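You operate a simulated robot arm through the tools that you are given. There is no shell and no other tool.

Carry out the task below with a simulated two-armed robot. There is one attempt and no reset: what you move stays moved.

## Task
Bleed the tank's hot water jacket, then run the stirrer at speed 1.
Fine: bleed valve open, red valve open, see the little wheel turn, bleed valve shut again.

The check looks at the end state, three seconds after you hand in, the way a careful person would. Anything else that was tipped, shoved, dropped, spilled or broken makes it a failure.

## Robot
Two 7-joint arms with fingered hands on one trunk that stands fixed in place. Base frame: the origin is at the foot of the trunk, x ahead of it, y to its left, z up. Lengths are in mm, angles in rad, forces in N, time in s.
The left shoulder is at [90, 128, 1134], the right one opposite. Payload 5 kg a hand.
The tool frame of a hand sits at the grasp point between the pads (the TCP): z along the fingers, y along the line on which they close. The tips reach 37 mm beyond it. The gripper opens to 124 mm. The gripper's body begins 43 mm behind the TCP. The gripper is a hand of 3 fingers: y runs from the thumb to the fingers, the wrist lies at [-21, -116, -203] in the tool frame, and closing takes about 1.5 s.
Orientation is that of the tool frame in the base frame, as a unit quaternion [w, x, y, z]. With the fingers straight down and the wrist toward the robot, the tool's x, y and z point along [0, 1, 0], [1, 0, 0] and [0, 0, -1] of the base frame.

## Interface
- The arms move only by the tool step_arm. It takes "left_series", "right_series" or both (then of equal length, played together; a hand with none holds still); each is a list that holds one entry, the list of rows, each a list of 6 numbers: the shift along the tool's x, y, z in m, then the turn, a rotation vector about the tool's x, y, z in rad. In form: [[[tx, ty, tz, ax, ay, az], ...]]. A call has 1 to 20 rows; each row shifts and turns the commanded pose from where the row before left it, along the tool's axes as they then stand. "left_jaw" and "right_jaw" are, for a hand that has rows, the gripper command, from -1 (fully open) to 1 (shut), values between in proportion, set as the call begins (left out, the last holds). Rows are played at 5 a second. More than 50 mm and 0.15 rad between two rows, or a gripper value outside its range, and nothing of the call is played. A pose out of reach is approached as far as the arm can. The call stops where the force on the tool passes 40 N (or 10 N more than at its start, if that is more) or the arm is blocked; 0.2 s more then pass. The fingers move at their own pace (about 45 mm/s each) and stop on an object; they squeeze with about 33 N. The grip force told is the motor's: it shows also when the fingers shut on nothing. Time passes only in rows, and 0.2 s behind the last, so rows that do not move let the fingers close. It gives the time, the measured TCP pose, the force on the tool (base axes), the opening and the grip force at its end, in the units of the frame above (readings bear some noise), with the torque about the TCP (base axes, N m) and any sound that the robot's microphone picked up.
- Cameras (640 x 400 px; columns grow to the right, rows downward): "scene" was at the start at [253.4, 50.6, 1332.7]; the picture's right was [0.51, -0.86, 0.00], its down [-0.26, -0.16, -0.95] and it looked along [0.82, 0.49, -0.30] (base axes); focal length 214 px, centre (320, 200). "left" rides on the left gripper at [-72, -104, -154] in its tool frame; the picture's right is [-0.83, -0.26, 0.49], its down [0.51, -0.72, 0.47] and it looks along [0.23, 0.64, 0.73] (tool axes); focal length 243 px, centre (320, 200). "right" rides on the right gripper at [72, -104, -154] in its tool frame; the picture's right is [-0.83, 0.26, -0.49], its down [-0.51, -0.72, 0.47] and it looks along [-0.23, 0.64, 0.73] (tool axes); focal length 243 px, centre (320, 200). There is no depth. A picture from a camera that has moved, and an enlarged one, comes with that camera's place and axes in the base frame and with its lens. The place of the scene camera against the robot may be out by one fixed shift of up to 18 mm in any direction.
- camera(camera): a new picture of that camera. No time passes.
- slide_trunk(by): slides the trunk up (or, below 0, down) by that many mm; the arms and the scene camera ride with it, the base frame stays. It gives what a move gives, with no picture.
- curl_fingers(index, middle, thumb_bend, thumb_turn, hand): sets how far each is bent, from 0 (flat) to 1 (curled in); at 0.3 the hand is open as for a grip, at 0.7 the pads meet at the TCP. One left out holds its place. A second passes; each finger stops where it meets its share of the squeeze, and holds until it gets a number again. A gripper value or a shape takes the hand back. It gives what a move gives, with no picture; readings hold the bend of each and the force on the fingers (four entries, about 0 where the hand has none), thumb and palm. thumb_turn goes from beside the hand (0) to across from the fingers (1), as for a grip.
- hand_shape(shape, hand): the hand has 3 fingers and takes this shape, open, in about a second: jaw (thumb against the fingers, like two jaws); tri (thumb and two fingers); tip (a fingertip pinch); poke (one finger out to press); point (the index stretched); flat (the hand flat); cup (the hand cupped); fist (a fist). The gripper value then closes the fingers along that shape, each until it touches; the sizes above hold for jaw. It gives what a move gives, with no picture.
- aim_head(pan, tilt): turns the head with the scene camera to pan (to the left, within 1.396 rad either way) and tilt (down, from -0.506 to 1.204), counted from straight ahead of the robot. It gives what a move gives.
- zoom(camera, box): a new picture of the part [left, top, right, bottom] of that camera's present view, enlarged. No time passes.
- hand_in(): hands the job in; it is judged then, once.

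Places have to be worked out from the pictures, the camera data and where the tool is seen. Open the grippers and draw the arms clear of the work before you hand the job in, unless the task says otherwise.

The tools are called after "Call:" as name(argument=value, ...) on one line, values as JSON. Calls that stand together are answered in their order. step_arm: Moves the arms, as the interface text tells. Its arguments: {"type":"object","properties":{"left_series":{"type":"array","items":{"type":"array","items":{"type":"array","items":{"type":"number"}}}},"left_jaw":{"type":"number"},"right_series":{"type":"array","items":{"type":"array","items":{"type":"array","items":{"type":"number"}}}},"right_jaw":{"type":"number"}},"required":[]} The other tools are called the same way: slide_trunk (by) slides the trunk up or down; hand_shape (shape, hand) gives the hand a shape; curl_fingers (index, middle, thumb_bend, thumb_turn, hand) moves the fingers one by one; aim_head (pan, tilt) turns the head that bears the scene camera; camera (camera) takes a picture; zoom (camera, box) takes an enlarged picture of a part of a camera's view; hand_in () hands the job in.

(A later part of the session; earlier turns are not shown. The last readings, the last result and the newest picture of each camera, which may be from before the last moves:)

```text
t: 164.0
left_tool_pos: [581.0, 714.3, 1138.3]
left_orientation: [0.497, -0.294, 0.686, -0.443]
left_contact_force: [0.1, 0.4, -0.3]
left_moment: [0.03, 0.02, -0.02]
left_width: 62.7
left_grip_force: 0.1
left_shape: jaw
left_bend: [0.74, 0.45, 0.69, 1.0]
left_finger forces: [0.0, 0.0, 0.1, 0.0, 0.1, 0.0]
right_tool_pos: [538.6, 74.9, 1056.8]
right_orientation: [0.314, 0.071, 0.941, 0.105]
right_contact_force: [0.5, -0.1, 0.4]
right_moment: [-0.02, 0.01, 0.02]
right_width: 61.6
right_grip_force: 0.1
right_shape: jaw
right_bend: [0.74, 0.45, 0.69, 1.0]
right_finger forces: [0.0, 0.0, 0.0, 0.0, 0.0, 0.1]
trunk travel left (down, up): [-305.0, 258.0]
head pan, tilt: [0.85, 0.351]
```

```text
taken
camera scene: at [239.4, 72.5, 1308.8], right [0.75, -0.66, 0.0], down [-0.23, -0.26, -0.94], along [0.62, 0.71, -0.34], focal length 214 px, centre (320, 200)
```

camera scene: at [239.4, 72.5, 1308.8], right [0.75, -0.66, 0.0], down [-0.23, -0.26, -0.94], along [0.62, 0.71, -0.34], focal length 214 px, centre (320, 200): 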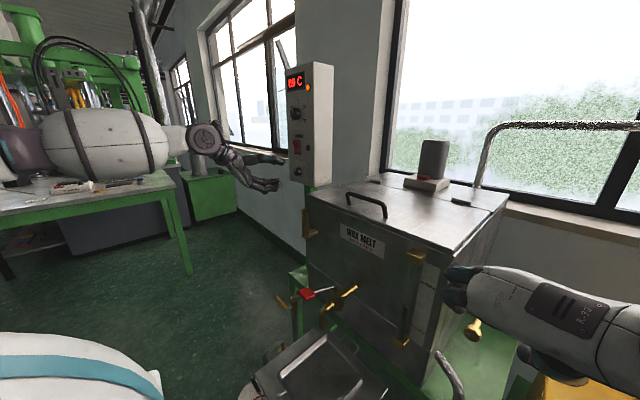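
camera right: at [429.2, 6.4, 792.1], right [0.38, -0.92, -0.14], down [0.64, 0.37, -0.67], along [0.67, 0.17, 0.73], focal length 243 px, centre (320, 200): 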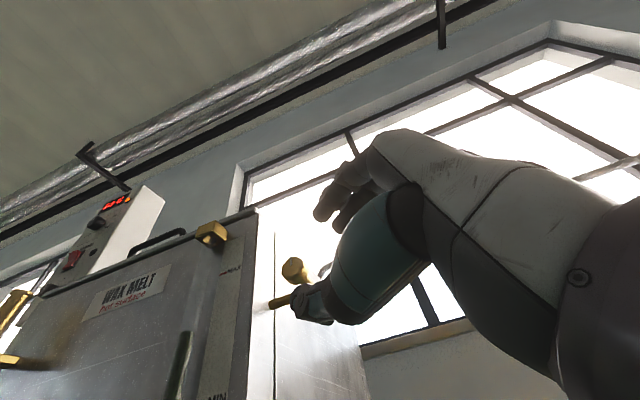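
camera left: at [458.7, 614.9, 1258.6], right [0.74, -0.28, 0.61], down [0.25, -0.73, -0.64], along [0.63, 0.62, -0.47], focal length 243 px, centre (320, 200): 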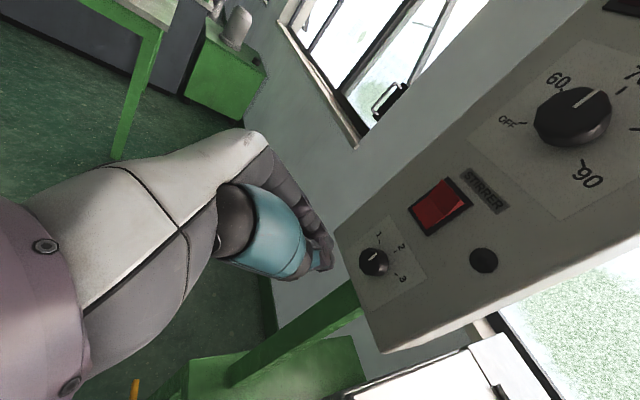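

The 64-degree roll works with the TCP held. I roll back and approach the speed knob to about 8 mm short of the grip depth.

Call:
step_arm(left_series=[[[0, 0, 0, -0.0479, 0.0059, 0.1313], [0, 0, 0, -0.0479, 0.0059, 0.1313], [0, 0, 0, -0.0479, 0.0059, 0.1313], [0, 0, 0, -0.0479, 0.0059, 0.1313], [0, 0, 0, -0.0479, 0.0059, 0.1313], [0, 0, 0, -0.0479, 0.0059, 0.1313], [0, 0, 0, -0.0479, 0.0059, 0.1313], [0, 0, 0, -0.0479, 0.0059, 0.1313], [-0.011, 0.0017, 0.0332, 0, 0, 0], [-0.0055, 0.0009, 0.0166, 0, 0, 0], [-0.0055, 0.0009, 0.0166, 0, 0, 0], [0, 0, 0, 0, 0, 0]]])

Call:
zoom(camera="left", box=[270, 180, 430, 320])

Call:
zoom(camera="scene", box=[240, 110, 350, 210])

```text
t: 166.6
left_tool_pos: [649.3, 716.6, 1136.0]
left_orientation: [0.574, 0.012, 0.819, -0.009]
left_contact_force: [-0.1, 0.6, 0.1]
left_moment: [0.0, 0.03, 0.02]
left_width: 62.3
left_grip_force: 0.0
left_shape: jaw
left_bend: [0.74, 0.45, 0.69, 1.0]
left_finger forces: [0.1, 0.1, 0.0, 0.1, 0.0, 0.0]
right_tool_pos: [537.8, 73.1, 1055.6]
right_orientation: [0.313, 0.07, 0.941, 0.105]
right_contact_force: [-0.6, -0.9, 0.7]
right_moment: [-0.05, -0.01, 0.03]
right_width: 61.5
right_grip_force: 0.1
right_shape: jaw
right_bend: [0.74, 0.45, 0.69, 1.0]
right_finger forces: [0.1, 0.0, 0.0, 0.0, 0.1, 0.1]
trunk travel left (down, up): [-305.0, 258.0]
head pan, tilt: [0.85, 0.351]
```

```text
2.86 times, centred on (350, 250) of left
camera zoom: at [527.2, 616.4, 1256.1], right [0.74, -0.28, 0.61], down [0.25, -0.73, -0.64], along [0.63, 0.62, -0.47], focal length 693 px, centre (234, 57)
```

zoom: 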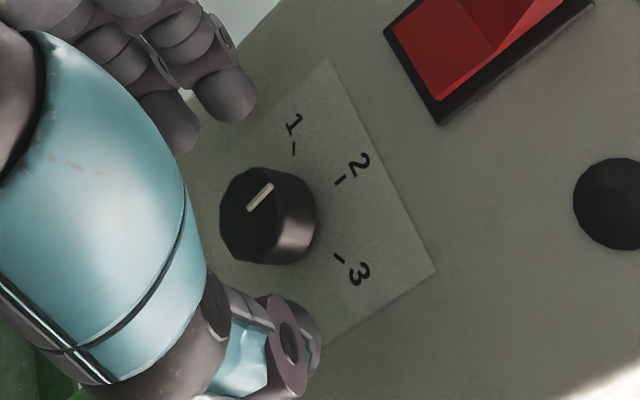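

```text
4.00 times, centred on (295, 160) of scene
camera zoom: at [238.9, 72.6, 1308.9], right [0.75, -0.66, 0.0], down [-0.23, -0.26, -0.94], along [0.62, 0.71, -0.34], focal length 858 px, centre (420, 360)
```

zoom: 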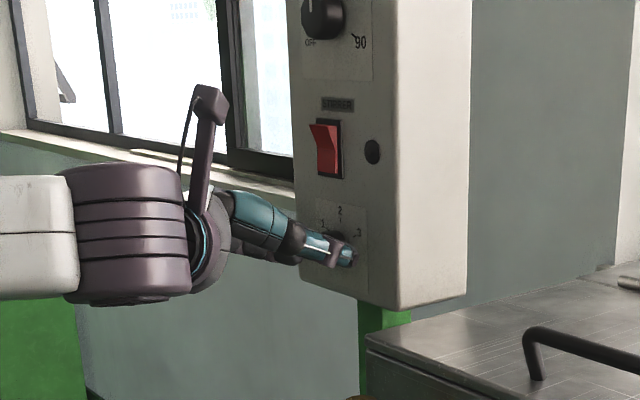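

The knob's axis is confirmed at (y≈714, z≈1126), panel x≈699. I move 10 mm straight toward the panel, centre the hand by 2 mm, and close on the knob.

Call:
step_arm(left_series=[[[-0.0019, -0.0008, 0.0047, 0, 0, 0], [-0.0019, -0.0008, 0.0047, 0, 0, 0], [0, 0, 0, 0, 0, 0]]])

Call:
step_arm(left_series=[[[0, 0, 0, 0, 0, 0], [0, 0, 0, 0, 0, 0], [0, 0, 0, 0, 0, 0], [0, 0, 0, 0, 0, 0], [0, 0, 0, 0, 0, 0], [0, 0, 0, 0, 0, 0]]], left_jaw=1.0)

Call:
zoom(camera="left", box=[270, 180, 430, 320])

```text
t: 167.4
left_tool_pos: [658.5, 715.5, 1136.4]
left_orientation: [0.573, 0.012, 0.82, -0.009]
left_contact_force: [-11.0, 1.5, -2.0]
left_moment: [-0.07, 0.07, 0.51]
left_width: 62.5
left_grip_force: 0.0
left_shape: jaw
left_bend: [0.74, 0.45, 0.69, 1.0]
left_finger forces: [10.9, 0.0, 0.0, 0.0, 0.0, 0.0]
right_tool_pos: [536.3, 73.8, 1055.5]
right_orientation: [0.314, 0.07, 0.941, 0.106]
right_contact_force: [0.5, -0.1, -0.3]
right_moment: [0.0, 0.0, 0.0]
right_width: 61.5
right_grip_force: 0.0
right_shape: jaw
right_bend: [0.74, 0.45, 0.69, 1.0]
right_finger forces: [0.1, 0.0, 0.0, 0.0, 0.0, 0.1]
trunk travel left (down, up): [-305.0, 258.0]
head pan, tilt: [0.85, 0.351]
```

```text
t: 168.8
left_tool_pos: [659.6, 711.9, 1137.5]
left_orientation: [0.573, 0.014, 0.819, -0.01]
left_contact_force: [-12.7, -13.9, -4.7]
left_moment: [-0.16, 0.31, -0.37]
left_width: 22.4
left_grip_force: 32.9
left_shape: jaw
left_bend: [0.75, 0.62, 0.74, 1.0]
left_finger forces: [7.2, 18.0, 0.1, 0.0, 37.7, 0.0]
right_tool_pos: [535.6, 73.9, 1055.0]
right_orientation: [0.314, 0.07, 0.941, 0.105]
right_contact_force: [0.4, -0.5, 0.5]
right_moment: [0.01, 0.0, 0.0]
right_width: 61.3
right_grip_force: 0.0
right_shape: jaw
right_bend: [0.74, 0.45, 0.69, 1.0]
right_finger forces: [0.0, 0.0, 0.0, 0.0, 0.0, 0.0]
trunk travel left (down, up): [-305.0, 258.0]
head pan, tilt: [0.85, 0.351]
```

```text
2.86 times, centred on (350, 250) of left
camera zoom: at [537.1, 612.6, 1257.1], right [0.74, -0.29, 0.61], down [0.25, -0.73, -0.64], along [0.63, 0.62, -0.47], focal length 693 px, centre (234, 57)
```

zoom: 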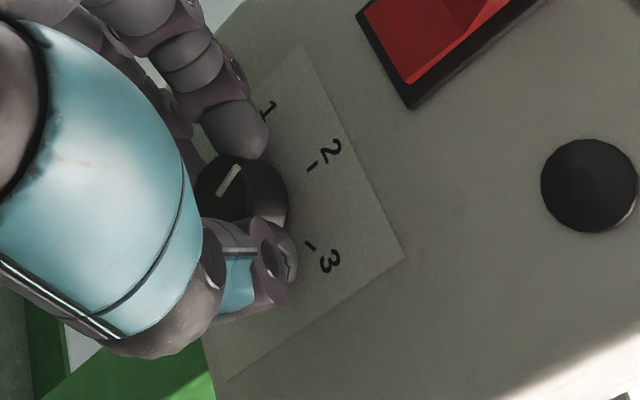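

The hand holds the knob, though one fingertip touches the panel lightly (11 N). I ease back 2 mm and 2.5 mm sideways, then turn 0.4 rad counter-clockwise.

Call:
step_arm(left_series=[[[0.0007, -0.0026, -0.0018, 0, 0, 0], [0.0002, 0.001, 0, 0.0342, -0.0042, -0.0938], [0.0002, 0.001, 0, 0.0342, -0.0042, -0.0938], [0.0002, 0.001, 0, 0.0342, -0.0042, -0.0938], [0.0002, 0.001, 0, 0.0342, -0.0042, -0.0938], [0, 0, 0, 0, 0, 0]]])

Call:
zoom(camera="left", box=[270, 180, 430, 320])

```text
t: 170.2
left_tool_pos: [658.2, 714.8, 1137.2]
left_orientation: [0.566, -0.101, 0.8, -0.171]
left_contact_force: [2.0, -4.0, 5.0]
left_moment: [-0.03, -0.18, -0.17]
left_width: 21.4
left_grip_force: 33.1
left_shape: jaw
left_bend: [0.75, 0.62, 0.75, 1.0]
left_finger forces: [11.0, 15.5, 0.1, 0.1, 32.1, 0.0]
right_tool_pos: [538.2, 73.8, 1054.7]
right_orientation: [0.313, 0.07, 0.941, 0.105]
right_contact_force: [0.7, -0.2, -0.6]
right_moment: [0.0, -0.01, 0.0]
right_width: 61.6
right_grip_force: 0.0
right_shape: jaw
right_bend: [0.74, 0.45, 0.69, 1.0]
right_finger forces: [0.1, 0.0, 0.0, 0.1, 0.0, 0.1]
trunk travel left (down, up): [-305.0, 258.0]
head pan, tilt: [0.85, 0.351]
```

```text
2.86 times, centred on (350, 250) of left
camera zoom: at [535.1, 669.7, 1285.3], right [0.74, -0.02, 0.68], down [0.25, -0.92, -0.3], along [0.63, 0.39, -0.67], focal length 693 px, centre (234, 57)
```

zoom: 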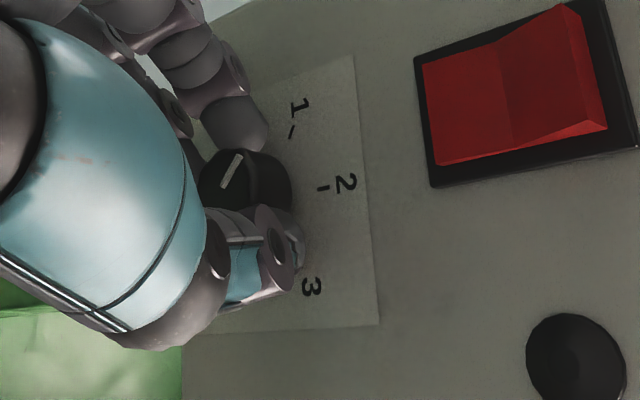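

The knob turns along; the pointer is now around 40 degrees left of up, the mark "1" is at 60. I turn 0.3 rad more.

Call:
step_arm(left_series=[[[0.0002, 0.001, 0, 0.0342, -0.0042, -0.0938], [0.0002, 0.001, 0, 0.0342, -0.0042, -0.0938], [0.0002, 0.001, 0, 0.0342, -0.0042, -0.0938], [0, 0, 0, 0, 0, 0]]])

Call:
zoom(camera="left", box=[270, 190, 370, 290])

Call:
zoom(camera="scene", box=[280, 140, 320, 190])

```text
t: 171.2
left_tool_pos: [657.4, 717.1, 1135.4]
left_orientation: [0.547, -0.185, 0.764, -0.289]
left_contact_force: [6.3, 0.8, 13.9]
left_moment: [0.28, -0.44, 0.01]
left_width: 20.8
left_grip_force: 33.4
left_shape: jaw
left_bend: [0.75, 0.63, 0.74, 1.0]
left_finger forces: [11.9, 13.8, 0.0, 0.1, 34.0, 0.1]
right_tool_pos: [536.7, 71.8, 1055.3]
right_orientation: [0.313, 0.07, 0.941, 0.104]
right_contact_force: [0.1, 0.0, 0.1]
right_moment: [-0.02, 0.03, 0.02]
right_width: 61.6
right_grip_force: 0.1
right_shape: jaw
right_bend: [0.74, 0.45, 0.69, 1.0]
right_finger forces: [0.0, 0.1, 0.1, 0.1, 0.1, 0.0]
trunk travel left (down, up): [-305.0, 258.0]
head pan, tilt: [0.85, 0.351]
```

```text
4.00 times, centred on (320, 240) of left
camera zoom: at [534.0, 718.8, 1290.4], right [0.73, 0.18, 0.66], down [0.25, -0.97, -0.02], along [0.63, 0.18, -0.75], focal length 970 px, centre (320, 40)
```

zoom: 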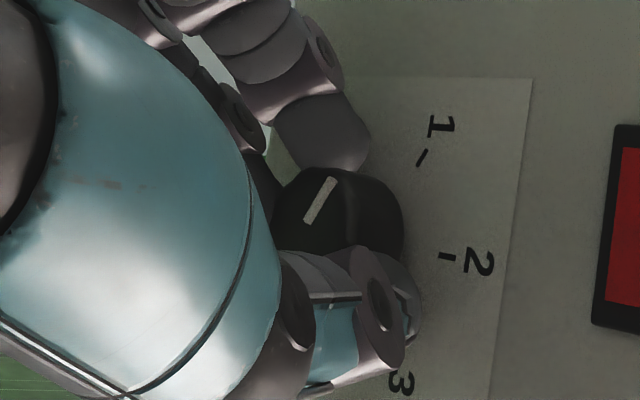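

```text
8.00 times, centred on (300, 165) of scene
camera zoom: at [238.9, 71.6, 1309.0], right [0.75, -0.66, 0.0], down [-0.23, -0.26, -0.94], along [0.62, 0.71, -0.34], focal length 1716 px, centre (480, 480)
```

zoom: 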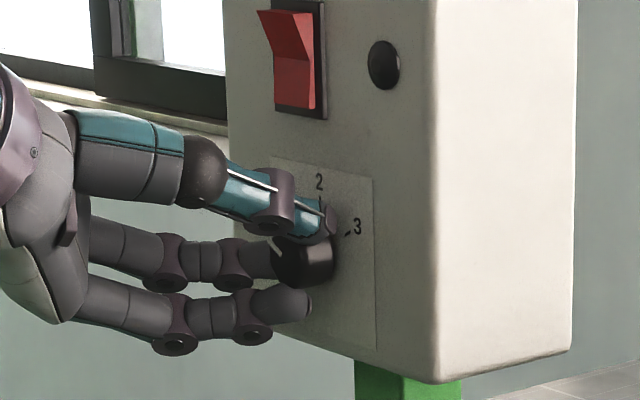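

The pointer is now parallel to the "1" tick and the torque rises to 0.28 N·m, so it's at the end of its range. I release and back away, then check the setting.

Call:
step_arm(left_series=[[[0, 0, 0, 0, 0, 0], [0, 0, 0, 0, 0, 0], [0, 0, 0, 0, 0, 0], [0, 0, 0, 0, 0, 0], [0, 0, -0.02, 0, 0, 0], [0, 0, -0.03, 0, 0, 0], [0, 0, -0.03, 0, 0, 0], [0, 0, 0, 0, 0, 0]]], left_jaw=0.0)

Call:
zoom(camera="left", box=[300, 140, 460, 300])

Call:
zoom(camera="scene", box=[285, 150, 315, 190])

```text
t: 173.0
left_tool_pos: [584.1, 738.4, 1151.0]
left_orientation: [0.545, -0.184, 0.765, -0.289]
left_contact_force: [0.5, 0.3, -0.4]
left_moment: [0.01, 0.0, -0.04]
left_width: 61.6
left_grip_force: 0.1
left_shape: jaw
left_bend: [0.74, 0.45, 0.69, 1.0]
left_finger forces: [0.0, 0.0, 0.0, 0.0, 0.1, 0.0]
right_tool_pos: [538.7, 73.8, 1053.3]
right_orientation: [0.312, 0.069, 0.942, 0.104]
right_contact_force: [0.6, 0.5, -0.3]
right_moment: [0.01, -0.01, 0.02]
right_width: 61.7
right_grip_force: 0.1
right_shape: jaw
right_bend: [0.74, 0.45, 0.69, 1.0]
right_finger forces: [0.0, 0.0, 0.0, 0.1, 0.0, 0.0]
trunk travel left (down, up): [-305.0, 258.0]
head pan, tilt: [0.85, 0.351]
```

```text
2.50 times, centred on (380, 220) of left
camera zoom: at [460.5, 739.0, 1306.1], right [0.73, 0.18, 0.65], down [0.25, -0.97, -0.02], along [0.63, 0.18, -0.76], focal length 606 px, centre (170, 150)
```

zoom: 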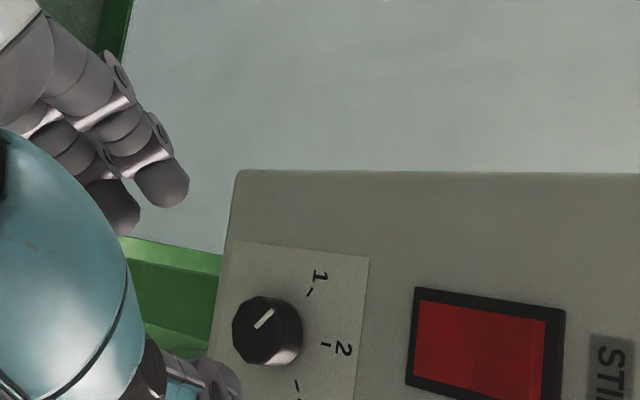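

```text
10.00 times, centred on (300, 170) of scene
camera zoom: at [240.4, 73.2, 1308.5], right [0.75, -0.66, 0.0], down [-0.23, -0.26, -0.94], along [0.62, 0.71, -0.34], focal length 2145 px, centre (520, 500)
```

zoom: 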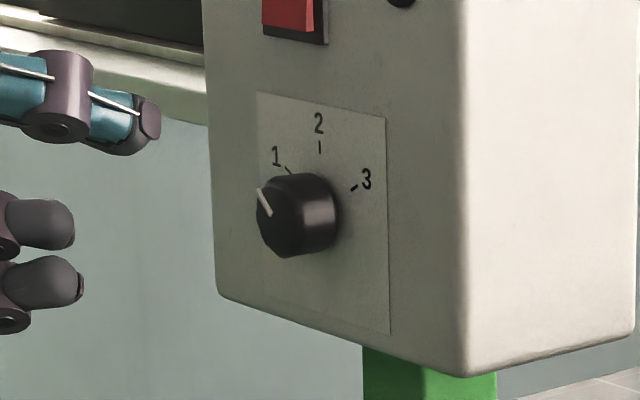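

The pointer seems to be at about 45 degrees, not fully at 1 (60 degrees). I zoom closer to be certain.

Call:
zoom(camera="left", box=[395, 235, 455, 295])

Call:
zoom(camera="scene", box=[294, 164, 312, 182])

```text
6.67 times, centred on (425, 265) of left
camera zoom: at [460.5, 739.0, 1306.1], right [0.73, 0.18, 0.65], down [0.25, -0.97, -0.02], along [0.63, 0.18, -0.76], focal length 1618 px, centre (-380, -233)
```

zoom: 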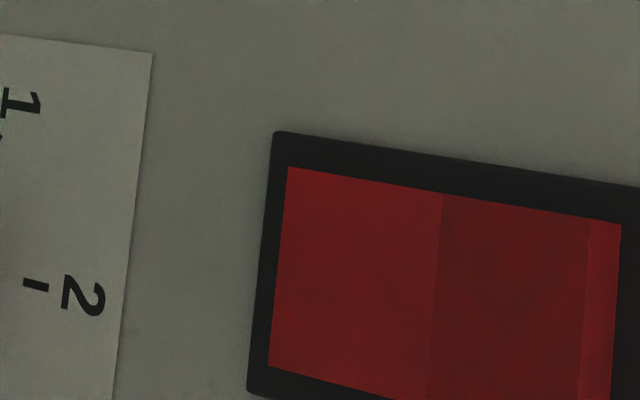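

```text
16.00 times, centred on (303, 173) of scene
camera zoom: at [240.4, 73.2, 1308.5], right [0.75, -0.66, 0.0], down [-0.23, -0.26, -0.94], along [0.62, 0.71, -0.34], focal length 3432 px, centre (592, 632)
```

zoom: 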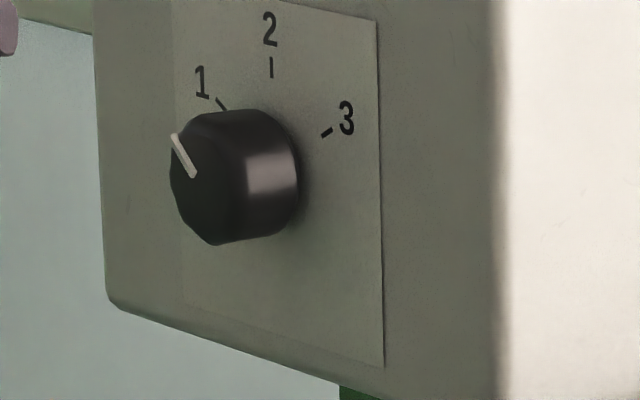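

From the scene zoom the pointer is at about 40 degrees, so some 20 degrees remain to "1". I roll the open hand back a little, re-approach the knob and will turn further.

Call:
step_arm(left_series=[[[0, 0, 0, -0.0393, 0.0039, 0.1097], [0, 0, 0, -0.0393, 0.0039, 0.1097], [0, 0, 0, -0.0393, 0.0039, 0.1097], [-0.003, -0.0054, 0.025, 0, 0, 0], [-0.003, -0.0054, 0.025, 0, 0, 0], [0, 0, 0, 0, 0, 0]]])

Call:
zoom(camera="left", box=[270, 180, 390, 300])

```text
t: 174.4
left_tool_pos: [631.8, 722.3, 1147.9]
left_orientation: [0.57, -0.087, 0.803, -0.15]
left_contact_force: [-0.4, -0.4, 0.7]
left_moment: [-0.02, 0.01, -0.02]
left_width: 61.5
left_grip_force: 0.0
left_shape: jaw
left_bend: [0.74, 0.45, 0.69, 1.0]
left_finger forces: [0.0, 0.0, 0.0, 0.0, 0.1, 0.1]
right_tool_pos: [537.8, 74.0, 1055.6]
right_orientation: [0.313, 0.07, 0.941, 0.105]
right_contact_force: [-0.1, -0.3, 0.3]
right_moment: [-0.01, 0.01, 0.01]
right_width: 61.7
right_grip_force: 0.0
right_shape: jaw
right_bend: [0.74, 0.45, 0.69, 1.0]
right_finger forces: [0.0, 0.0, 0.0, 0.1, 0.0, 0.0]
trunk travel left (down, up): [-305.0, 258.0]
head pan, tilt: [0.85, 0.351]
```

```text
3.33 times, centred on (330, 240) of left
camera zoom: at [509.0, 668.3, 1293.8], right [0.73, -0.06, 0.68], down [0.25, -0.9, -0.35], along [0.63, 0.42, -0.65], focal length 809 px, centre (287, 67)
```

zoom: 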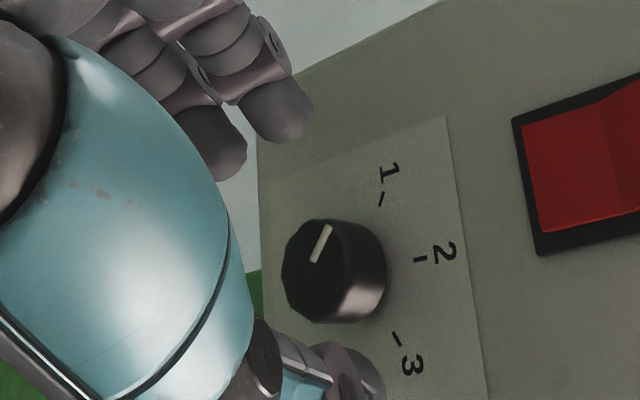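

Offsets from the jaw centre are under 3 mm. I advance 27 mm, close and turn 0.45 rad counter-clockwise.

Call:
step_arm(left_series=[[[0.0013, 0.0005, 0.0137, 0, 0, 0], [0.0013, 0.0005, 0.0137, 0, 0, 0], [0, 0, 0, 0, 0, 0]]])

Call:
step_arm(left_series=[[[0, 0, 0, 0, 0, 0], [0, 0, 0, 0, 0, 0], [0, 0, 0, 0, 0, 0], [0, 0, 0, 0, 0, 0], [0, 0, 0, 0, 0, 0], [0, 0, 0, 0, 0, 0], [0.0002, 0.001, 0, 0.0337, -0.0031, -0.094], [0.0002, 0.001, 0, 0.0337, -0.0031, -0.094], [0, 0, 0, 0, 0, 0]]], left_jaw=1.0)

Call:
zoom(camera="left", box=[270, 190, 370, 290])

```text
t: 175.2
left_tool_pos: [656.7, 718.0, 1135.3]
left_orientation: [0.569, -0.087, 0.803, -0.151]
left_contact_force: [-0.1, 0.5, -0.8]
left_moment: [-0.03, 0.06, 0.01]
left_width: 61.4
left_grip_force: 0.1
left_shape: jaw
left_bend: [0.74, 0.45, 0.69, 1.0]
left_finger forces: [0.0, 0.0, 0.0, 0.0, 0.0, 0.1]
right_tool_pos: [537.0, 73.5, 1055.3]
right_orientation: [0.313, 0.069, 0.941, 0.104]
right_contact_force: [-0.3, 0.5, -0.6]
right_moment: [0.02, -0.02, 0.01]
right_width: 61.5
right_grip_force: 0.0
right_shape: jaw
right_bend: [0.74, 0.45, 0.69, 1.0]
right_finger forces: [0.1, 0.1, 0.0, 0.0, 0.0, 0.1]
trunk travel left (down, up): [-305.0, 258.0]
head pan, tilt: [0.85, 0.351]
```

```text
t: 177.2
left_tool_pos: [656.5, 718.5, 1134.9]
left_orientation: [0.558, -0.143, 0.784, -0.23]
left_contact_force: [2.5, 0.6, 3.1]
left_moment: [0.05, -0.1, 0.08]
left_width: 21.0
left_grip_force: 33.1
left_shape: jaw
left_bend: [0.73, 0.62, 0.74, 1.0]
left_finger forces: [18.9, 7.8, 0.0, 0.0, 30.3, 0.0]
right_tool_pos: [537.1, 74.0, 1055.6]
right_orientation: [0.313, 0.07, 0.941, 0.106]
right_contact_force: [0.0, 0.5, -0.3]
right_moment: [0.02, 0.0, -0.02]
right_width: 61.6
right_grip_force: 0.0
right_shape: jaw
right_bend: [0.74, 0.45, 0.69, 1.0]
right_finger forces: [0.0, 0.0, 0.0, 0.1, 0.1, 0.0]
trunk travel left (down, up): [-305.0, 258.0]
head pan, tilt: [0.85, 0.351]
```

```text
4.00 times, centred on (320, 240) of left
camera zoom: at [533.1, 696.7, 1288.3], right [0.73, 0.08, 0.67], down [0.25, -0.95, -0.16], along [0.63, 0.29, -0.72], focal length 970 px, centre (320, 40)
```

zoom: 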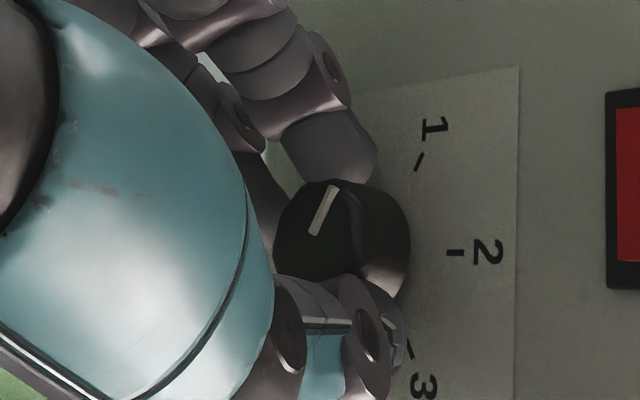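

By comparison with the scene view the pointer is near 50 degrees now. I turn 0.2 rad further and look from both cameras.

Call:
step_arm(left_series=[[[0.0002, 0.001, 0, 0.0337, -0.0031, -0.094], [0.0002, 0.001, 0, 0.0337, -0.0031, -0.094], [0, 0, 0, 0, 0, 0]]])

Call:
zoom(camera="left", box=[270, 190, 370, 290])

Call:
zoom(camera="scene", box=[290, 160, 314, 184])

```text
t: 178.0
left_tool_pos: [656.0, 721.5, 1132.4]
left_orientation: [0.541, -0.198, 0.757, -0.308]
left_contact_force: [8.2, 5.5, 11.1]
left_moment: [0.28, -0.27, 0.43]
left_width: 20.1
left_grip_force: 33.2
left_shape: jaw
left_bend: [0.73, 0.61, 0.73, 1.0]
left_finger forces: [26.4, 8.3, 0.0, 0.1, 30.7, 0.0]
right_tool_pos: [537.7, 72.9, 1055.8]
right_orientation: [0.313, 0.069, 0.941, 0.106]
right_contact_force: [-0.3, 0.1, -0.4]
right_moment: [-0.02, -0.01, 0.0]
right_width: 61.3
right_grip_force: 0.1
right_shape: jaw
right_bend: [0.74, 0.45, 0.69, 1.0]
right_finger forces: [0.1, 0.0, 0.1, 0.0, 0.1, 0.0]
trunk travel left (down, up): [-305.0, 258.0]
head pan, tilt: [0.85, 0.351]
```

```text
4.00 times, centred on (320, 240) of left
camera zoom: at [533.2, 730.6, 1288.7], right [0.73, 0.21, 0.65], down [0.25, -0.97, 0.03], along [0.63, 0.14, -0.76], focal length 970 px, centre (320, 40)
```

zoom: 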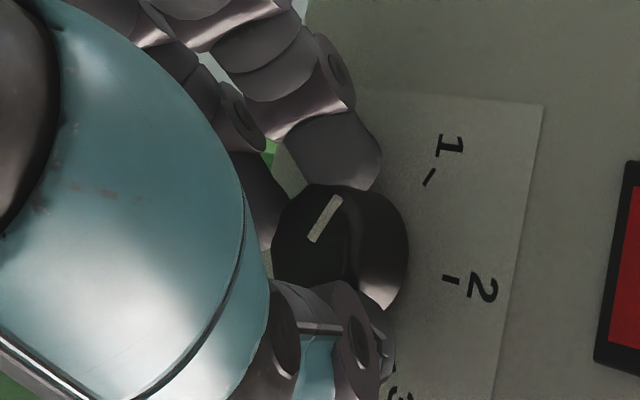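

```text
16.00 times, centred on (302, 172) of scene
camera zoom: at [239.6, 72.5, 1308.8], right [0.75, -0.66, 0.0], down [-0.23, -0.26, -0.94], along [0.62, 0.71, -0.34], focal length 3432 px, centre (608, 648)
```

zoom: 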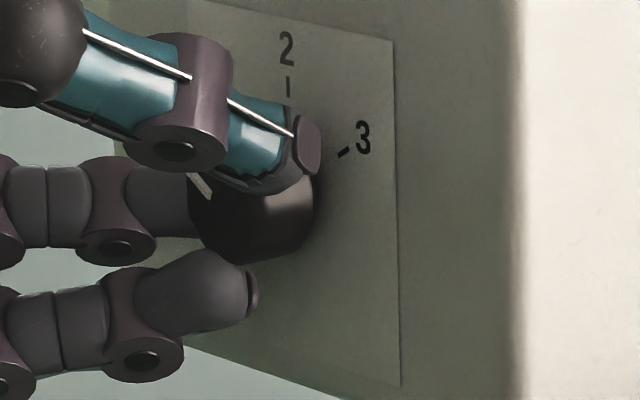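

The torque is rising (0.28 N·m) with a little slip. I push 0.15 rad more, then release and check from the scene camera.

Call:
step_arm(left_series=[[[0.0001, 0.0008, 0, 0.0253, -0.0023, -0.0705], [0.0001, 0.0008, 0, 0.0253, -0.0023, -0.0705], [0, 0, 0, 0, 0, 0]]])

Call:
zoom(camera="left", box=[270, 190, 370, 290])

Call:
step_arm(left_series=[[[0, 0, 0, 0, 0, 0], [0, 0, 0, 0, 0, 0], [0, 0, 0, 0, 0, 0], [0, 0, 0, 0, 0, 0], [0, 0, -0.02, 0, 0, 0], [0, 0, -0.03, 0, 0, 0], [0, 0, -0.03, 0, 0, 0], [0, 0, 0, 0, 0, 0]]], left_jaw=0.0)

Call:
zoom(camera="scene", box=[294, 164, 312, 182])

```text
t: 178.8
left_tool_pos: [655.8, 723.4, 1132.4]
left_orientation: [0.524, -0.238, 0.732, -0.364]
left_contact_force: [14.1, 12.0, 14.8]
left_moment: [0.37, -0.37, 0.69]
left_width: 19.7
left_grip_force: 33.0
left_shape: jaw
left_bend: [0.74, 0.62, 0.73, 1.0]
left_finger forces: [28.0, 7.8, 0.1, 0.0, 30.6, 0.0]
right_tool_pos: [538.8, 74.4, 1054.7]
right_orientation: [0.313, 0.071, 0.941, 0.104]
right_contact_force: [0.4, -0.3, 1.0]
right_moment: [-0.01, 0.01, -0.03]
right_width: 61.6
right_grip_force: 0.0
right_shape: jaw
right_bend: [0.74, 0.45, 0.69, 1.0]
right_finger forces: [0.0, 0.0, 0.1, 0.0, 0.0, 0.0]
trunk travel left (down, up): [-305.0, 258.0]
head pan, tilt: [0.85, 0.351]
```

```text
4.00 times, centred on (320, 240) of left
camera zoom: at [533.4, 755.2, 1283.8], right [0.73, 0.3, 0.61], down [0.25, -0.95, 0.18], along [0.63, 0.02, -0.77], focal length 970 px, centre (320, 40)
```

zoom: 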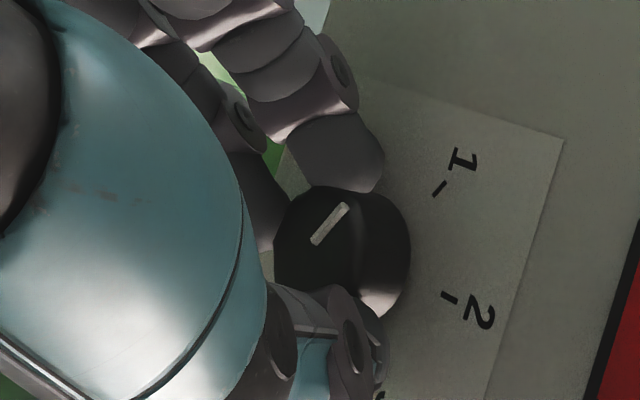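

```text
t: 180.6
left_tool_pos: [582.1, 745.5, 1143.2]
left_orientation: [0.524, -0.238, 0.732, -0.364]
left_contact_force: [0.6, 1.2, -0.8]
left_moment: [0.04, -0.01, -0.02]
left_width: 61.6
left_grip_force: 0.0
left_shape: jaw
left_bend: [0.74, 0.45, 0.69, 1.0]
left_finger forces: [0.0, 0.1, 0.0, 0.0, 0.0, 0.0]
right_tool_pos: [538.4, 73.3, 1053.9]
right_orientation: [0.312, 0.07, 0.942, 0.105]
right_contact_force: [0.3, -0.7, 0.6]
right_moment: [-0.01, 0.0, 0.0]
right_width: 61.8
right_grip_force: 0.1
right_shape: jaw
right_bend: [0.74, 0.45, 0.69, 1.0]
right_finger forces: [0.1, 0.0, 0.1, 0.0, 0.0, 0.0]
trunk travel left (down, up): [-305.0, 258.0]
head pan, tilt: [0.85, 0.351]
```

```text
16.00 times, centred on (303, 173) of scene
camera zoom: at [240.3, 73.0, 1308.6], right [0.75, -0.66, 0.0], down [-0.23, -0.26, -0.94], along [0.62, 0.71, -0.34], focal length 3432 px, centre (592, 632)
```

zoom: 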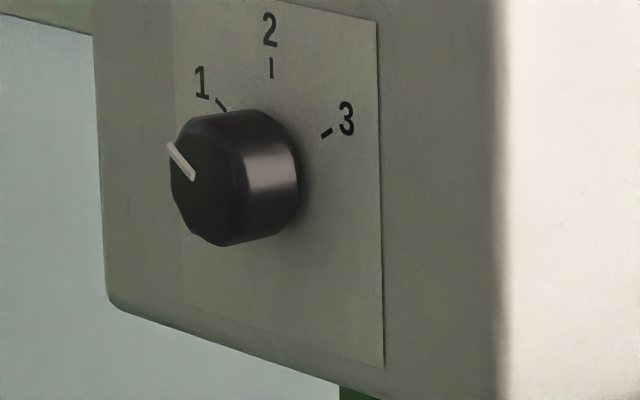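

The pointer is now close to the "1" mark. I zoom in more to compare it with the tick.

Call:
zoom(camera="scene", box=[297, 167, 307, 175])

Call:
zoom(camera="left", box=[320, 200, 400, 290])

```text
16.00 times, centred on (302, 171) of scene
camera zoom: at [240.3, 73.0, 1308.6], right [0.75, -0.66, 0.0], down [-0.23, -0.26, -0.94], along [0.62, 0.71, -0.34], focal length 3432 px, centre (608, 664)
```

zoom: 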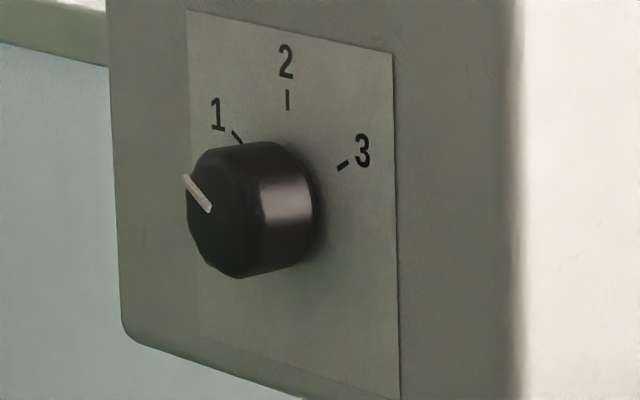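

```text
4.44 times, centred on (360, 245) of left
camera zoom: at [458.5, 778.0, 1297.0], right [0.74, 0.3, 0.61], down [0.25, -0.95, 0.17], along [0.63, 0.02, -0.78], focal length 1078 px, centre (142, 0)
```

zoom: 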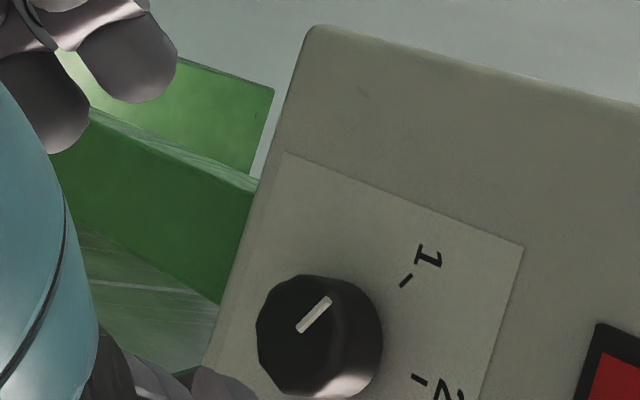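

The pointer sits at the "1" tick within measuring error, and the last push slipped without moving it, so it is at its stop. Next the rocker: I set the left hand to the poke shape and look where the fingertip is.

Call:
hand_shape(hand="left", shape="poke")

Call:
camera(camera="left")

Call:
zoom(camera="scene", box=[200, 100, 340, 200])

```text
t: 181.5
left_tool_pos: [581.1, 745.1, 1144.4]
left_orientation: [0.524, -0.238, 0.733, -0.363]
left_contact_force: [0.5, -0.2, -1.0]
left_moment: [0.01, -0.03, 0.02]
left_width: 0.0
left_grip_force: 0.0
left_shape: poke
left_bend: [0.7, 0.7, 1.0, 1.0]
left_finger forces: [0.1, 0.0, 0.1, 0.0, 0.1, 0.0]
right_tool_pos: [538.6, 73.9, 1053.8]
right_orientation: [0.312, 0.07, 0.941, 0.106]
right_contact_force: [-0.8, 0.2, 0.3]
right_moment: [-0.03, 0.01, -0.02]
right_width: 61.6
right_grip_force: 0.0
right_shape: jaw
right_bend: [0.74, 0.45, 0.69, 1.0]
right_finger forces: [0.0, 0.0, 0.0, 0.0, 0.0, 0.0]
trunk travel left (down, up): [-305.0, 258.0]
head pan, tilt: [0.85, 0.351]
```

```text
taken
camera left: at [458.0, 777.7, 1297.5], right [0.73, 0.3, 0.61], down [0.25, -0.95, 0.17], along [0.63, 0.02, -0.78], focal length 243 px, centre (320, 200)
```

left: 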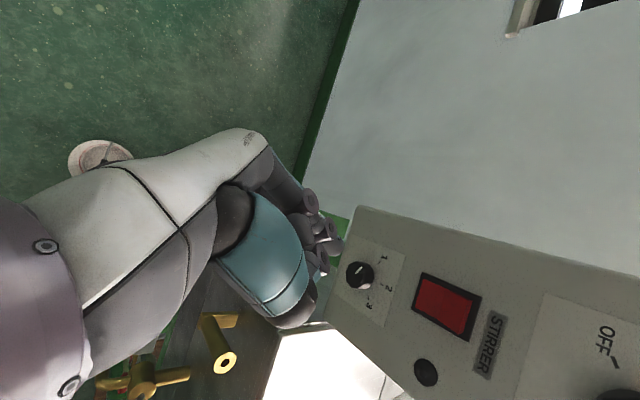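

```text
4.00 times, centred on (270, 150) of scene
camera zoom: at [239.5, 72.7, 1308.8], right [0.75, -0.66, 0.0], down [-0.23, -0.26, -0.94], along [0.62, 0.71, -0.34], focal length 858 px, centre (520, 400)
```

zoom: 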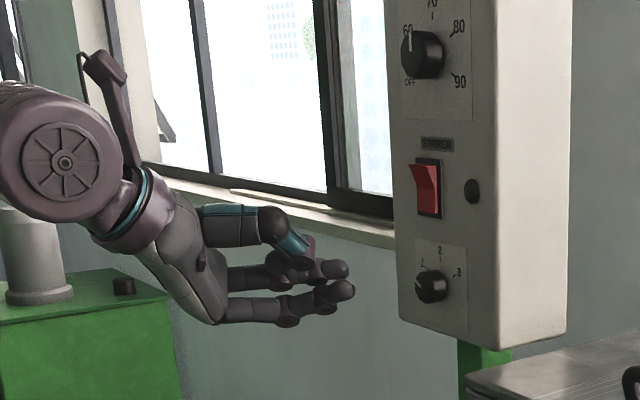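

The poke shape uses both fingers; the closed fingertip pinch gave a tip right on the tool axis, which is easier to aim. I set that, roll the hand level again and raise it to the rocker's upper half.

Call:
hand_shape(hand="left", shape="tip")

Call:
step_arm(left_series=[[[0, 0, 0, -0.0504, 0.0047, 0.1402], [0, 0, 0, -0.0504, 0.0047, 0.1402], [0, 0, 0, -0.0504, 0.0047, 0.1402], [0, 0, 0, -0.0504, 0.0047, 0.1402], [0, 0, 0, -0.0504, 0.0047, 0.1402], [0, 0, 0, -0.0504, 0.0047, 0.1402], [-0.0301, -0.006, -0.0107, 0, 0, 0], [-0.0301, -0.006, -0.0107, 0, 0, 0], [-0.0301, -0.006, -0.0107, 0, 0, 0], [0, 0, 0, 0, 0, 0]]], left_jaw=1.0)

Call:
camera(camera="left")

Call:
zoom(camera="scene", box=[200, 80, 340, 190])

```text
t: 182.4
left_tool_pos: [581.9, 745.0, 1146.4]
left_orientation: [0.524, -0.237, 0.733, -0.363]
left_contact_force: [0.9, 0.3, 1.1]
left_moment: [0.0, 0.01, -0.01]
left_width: 123.7
left_grip_force: 0.0
left_shape: tip
left_bend: [0.3, 0.98, 0.3, 0.98]
left_finger forces: [0.0, 0.0, 0.0, 0.0, 0.0, 0.1]
right_tool_pos: [538.5, 73.9, 1055.5]
right_orientation: [0.313, 0.07, 0.941, 0.105]
right_contact_force: [-0.3, -0.3, 0.1]
right_moment: [-0.01, -0.02, -0.02]
right_width: 61.9
right_grip_force: 0.1
right_shape: jaw
right_bend: [0.74, 0.45, 0.69, 1.0]
right_finger forces: [0.0, 0.1, 0.1, 0.0, 0.1, 0.0]
trunk travel left (down, up): [-305.0, 258.0]
head pan, tilt: [0.85, 0.351]
```

```text
t: 184.6
left_tool_pos: [579.5, 726.6, 1241.8]
left_orientation: [0.575, 0.012, 0.818, -0.011]
left_contact_force: [-0.3, 0.8, 0.8]
left_moment: [-0.01, -0.01, -0.01]
left_width: 0.1
left_grip_force: 32.8
left_shape: tip
left_bend: [0.7, 1.0, 0.59, 1.0]
left_finger forces: [0.1, 0.0, 0.0, 0.0, 0.0, 0.0]
right_tool_pos: [536.9, 75.5, 1055.7]
right_orientation: [0.313, 0.069, 0.942, 0.104]
right_contact_force: [0.1, 0.5, -0.6]
right_moment: [-0.02, 0.01, -0.01]
right_width: 61.4
right_grip_force: 0.0
right_shape: jaw
right_bend: [0.74, 0.45, 0.69, 1.0]
right_finger forces: [0.0, 0.1, 0.0, 0.0, 0.0, 0.0]
trunk travel left (down, up): [-305.0, 258.0]
head pan, tilt: [0.85, 0.351]
```

```text
taken
camera left: at [456.7, 627.5, 1362.7], right [0.73, -0.28, 0.62], down [0.25, -0.73, -0.63], along [0.63, 0.62, -0.47], focal length 243 px, centre (320, 200)
```

left: 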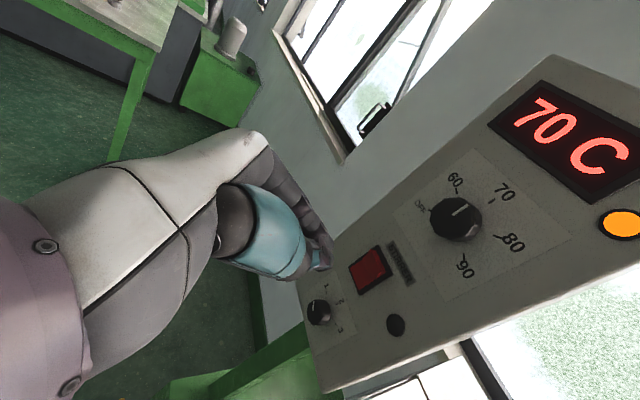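

```text
3.64 times, centred on (270, 135) of scene
camera zoom: at [239.6, 73.0, 1308.7], right [0.75, -0.66, 0.0], down [-0.23, -0.26, -0.94], along [0.62, 0.71, -0.34], focal length 780 px, centre (502, 436)
```

zoom: 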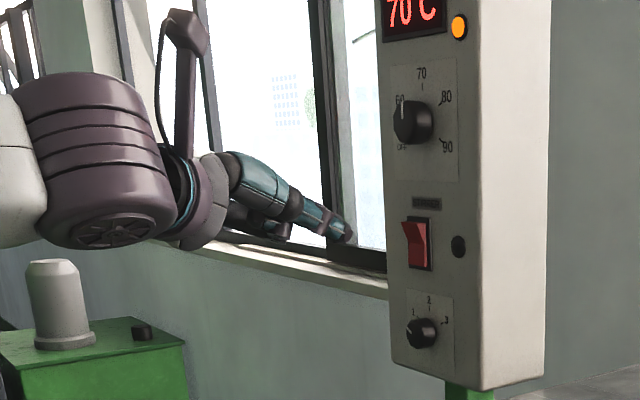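

The pinched tip is near (613, 725, 1229), about 70 mm in front of the rocker's upper half. I zoom on the rocker to check the aim.

Call:
zoom(camera="left", box=[290, 210, 430, 340])

Call:
zoom(camera="scene", box=[275, 125, 325, 175])

```text
3.08 times, centred on (360, 275) of left
camera zoom: at [456.7, 627.5, 1362.7], right [0.73, -0.28, 0.62], down [0.25, -0.73, -0.63], along [0.63, 0.62, -0.47], focal length 746 px, centre (197, -31)
```

zoom: 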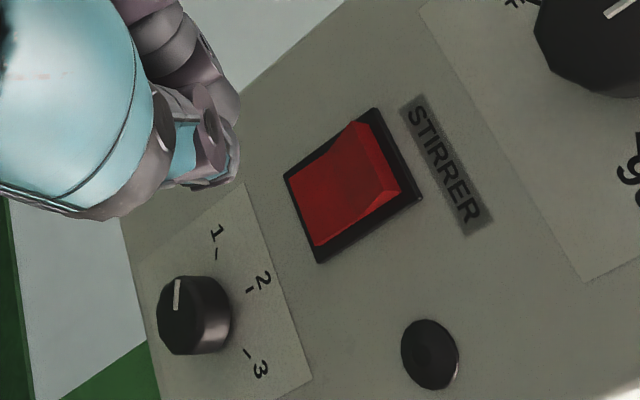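

```text
8.00 times, centred on (300, 150) of scene
camera zoom: at [239.6, 73.0, 1308.7], right [0.75, -0.66, 0.0], down [-0.23, -0.26, -0.94], along [0.62, 0.71, -0.34], focal length 1716 px, centre (480, 600)
```

zoom: 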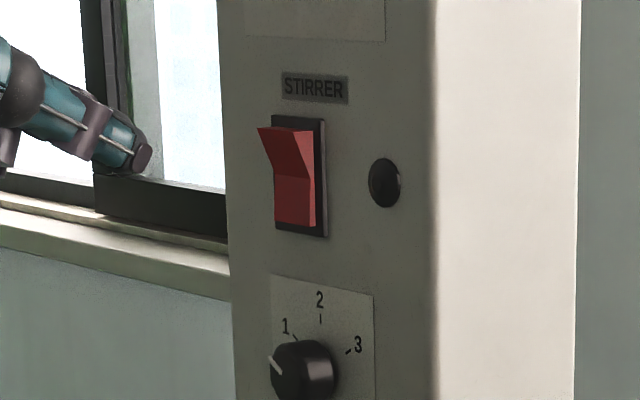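

The speed pointer reads right at "1" in this view. The tip is aimed at the rocker's upper half, so I advance 64 mm straight toward the panel.

Call:
step_arm(left_series=[[[-0.0108, 0.001, 0.0301, 0, 0, 0], [-0.0108, 0.001, 0.0301, 0, 0, 0], [0, 0, 0, 0, 0, 0]]])

Call:
zoom(camera="left", box=[270, 190, 410, 320])

Call:
zoom(camera="scene", box=[275, 125, 325, 175])

```text
t: 185.4
left_tool_pos: [643.1, 728.0, 1244.8]
left_orientation: [0.576, 0.011, 0.817, -0.011]
left_contact_force: [-0.7, 0.8, -0.2]
left_moment: [-0.01, 0.01, -0.01]
left_width: 0.1
left_grip_force: 33.1
left_shape: tip
left_bend: [0.7, 1.0, 0.59, 1.0]
left_finger forces: [0.1, 0.1, 0.1, 0.0, 0.0, 0.0]
right_tool_pos: [537.5, 73.9, 1055.5]
right_orientation: [0.314, 0.07, 0.941, 0.105]
right_contact_force: [-0.5, 0.0, 1.2]
right_moment: [0.01, -0.03, 0.01]
right_width: 61.3
right_grip_force: 0.0
right_shape: jaw
right_bend: [0.74, 0.45, 0.69, 1.0]
right_finger forces: [0.0, 0.0, 0.0, 0.0, 0.1, 0.0]
trunk travel left (down, up): [-305.0, 258.0]
head pan, tilt: [0.85, 0.351]
```

```text
3.08 times, centred on (340, 255) of left
camera zoom: at [520.0, 628.0, 1364.7], right [0.73, -0.28, 0.62], down [0.25, -0.73, -0.63], along [0.63, 0.62, -0.47], focal length 746 px, centre (258, 31)
```

zoom: 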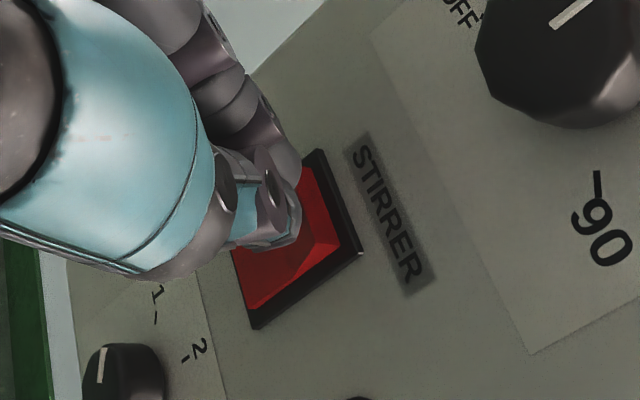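

```text
8.00 times, centred on (300, 150) of scene
camera zoom: at [238.2, 72.0, 1309.1], right [0.75, -0.66, 0.0], down [-0.23, -0.26, -0.94], along [0.62, 0.71, -0.34], focal length 1716 px, centre (480, 600)
```

zoom: 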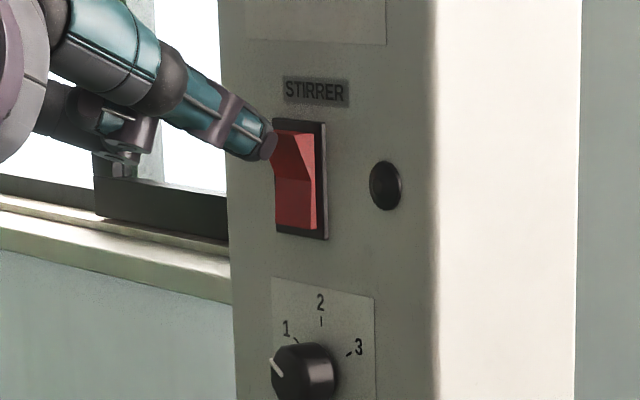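

The tip is just in front of the rocker's upper half. I press forward in small steps and watch the force.

Call:
step_arm(left_series=[[[-0.0012, 0.0001, 0.0036, 0, 0, 0], [-0.0012, 0.0001, 0.0036, 0, 0, 0], [-0.0012, 0.0001, 0.0036, 0, 0, 0], [0, 0, 0, 0, 0, 0]]])

Call:
zoom(camera="scene", box=[275, 125, 325, 175])

```text
t: 186.4
left_tool_pos: [655.5, 728.4, 1242.8]
left_orientation: [0.576, 0.011, 0.817, -0.012]
left_contact_force: [-11.2, -0.8, -2.8]
left_moment: [-0.02, 0.21, 0.07]
left_width: 0.0
left_grip_force: 33.3
left_shape: tip
left_bend: [0.7, 1.0, 0.59, 1.0]
left_finger forces: [0.0, 0.1, 0.0, 0.0, 0.0, 0.1]
right_tool_pos: [535.1, 73.8, 1055.1]
right_orientation: [0.314, 0.07, 0.941, 0.105]
right_contact_force: [0.9, -0.7, -0.7]
right_moment: [0.0, 0.02, -0.03]
right_width: 61.9
right_grip_force: 0.0
right_shape: jaw
right_bend: [0.74, 0.45, 0.69, 1.0]
right_finger forces: [0.0, 0.0, 0.1, 0.1, 0.0, 0.1]
trunk travel left (down, up): [-305.0, 258.0]
head pan, tilt: [0.85, 0.351]
```

```text
8.00 times, centred on (300, 150) of scene
camera zoom: at [237.7, 72.8, 1309.1], right [0.75, -0.66, 0.0], down [-0.23, -0.26, -0.94], along [0.62, 0.71, -0.34], focal length 1716 px, centre (480, 600)
```

zoom: 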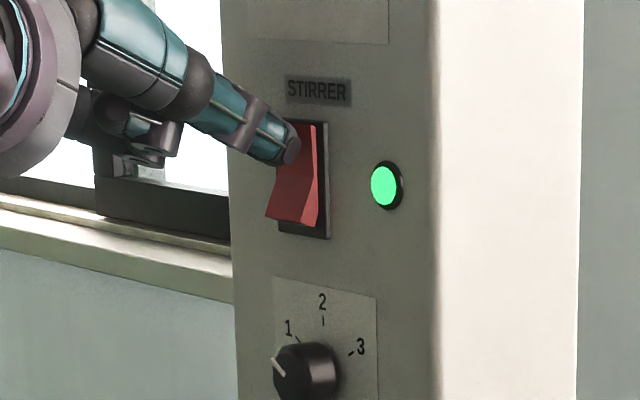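

The rocker flipped and its lamp is green. I back the hand off and check whether the motor runs (sound, movement).

Call:
step_arm(left_series=[[[0.0118, -0.001, -0.034, 0, 0, 0], [0.0118, -0.001, -0.034, 0, 0, 0], [0.0118, -0.001, -0.034, 0, 0, 0], [0, 0, 0, 0, 0, 0], [0, 0, 0, 0, 0, 0], [0, 0, 0, 0, 0, 0]]])

Call:
zoom(camera="scene", box=[400, 130, 460, 200])

Call:
zoom(camera="scene", box=[275, 125, 325, 185])

```text
t: 187.8
left_tool_pos: [547.0, 726.0, 1243.9]
left_orientation: [0.575, 0.012, 0.818, -0.01]
left_contact_force: [0.0, 0.4, 0.1]
left_moment: [0.02, 0.0, 0.0]
left_width: 0.0
left_grip_force: 33.2
left_shape: tip
left_bend: [0.7, 1.0, 0.59, 1.0]
left_finger forces: [0.0, 0.0, 0.0, 0.0, 0.1, 0.1]
right_tool_pos: [537.4, 73.8, 1055.2]
right_orientation: [0.314, 0.07, 0.941, 0.105]
right_contact_force: [0.3, -1.0, 0.5]
right_moment: [0.0, 0.03, 0.04]
right_width: 61.7
right_grip_force: 0.1
right_shape: jaw
right_bend: [0.74, 0.45, 0.69, 1.0]
right_finger forces: [0.0, 0.1, 0.0, 0.1, 0.1, 0.0]
trunk travel left (down, up): [-305.0, 258.0]
head pan, tilt: [0.85, 0.351]
```

```text
5.71 times, centred on (430, 165) of scene
camera zoom: at [239.4, 72.6, 1308.8], right [0.75, -0.66, 0.0], down [-0.23, -0.26, -0.94], along [0.62, 0.71, -0.34], focal length 1226 px, centre (-309, 400)
```

zoom: 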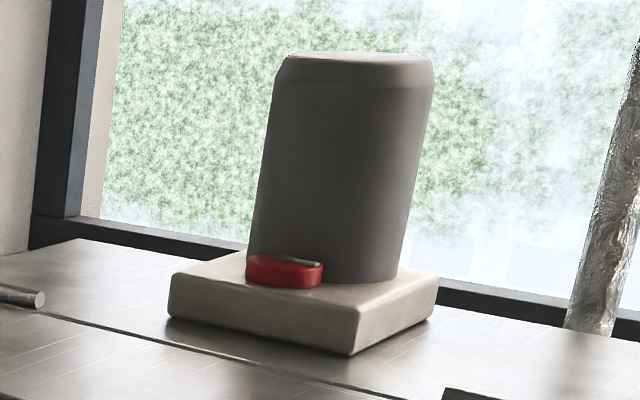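

```text
6.67 times, centred on (300, 155) of scene
camera zoom: at [239.4, 72.6, 1308.8], right [0.75, -0.66, 0.0], down [-0.23, -0.26, -0.94], along [0.62, 0.71, -0.34], focal length 1430 px, centre (453, 500)
```

zoom: 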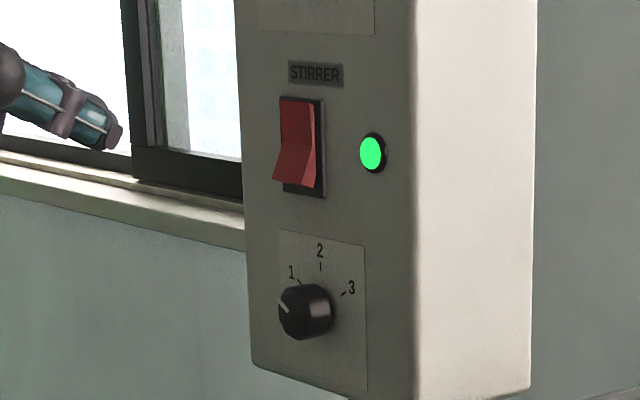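

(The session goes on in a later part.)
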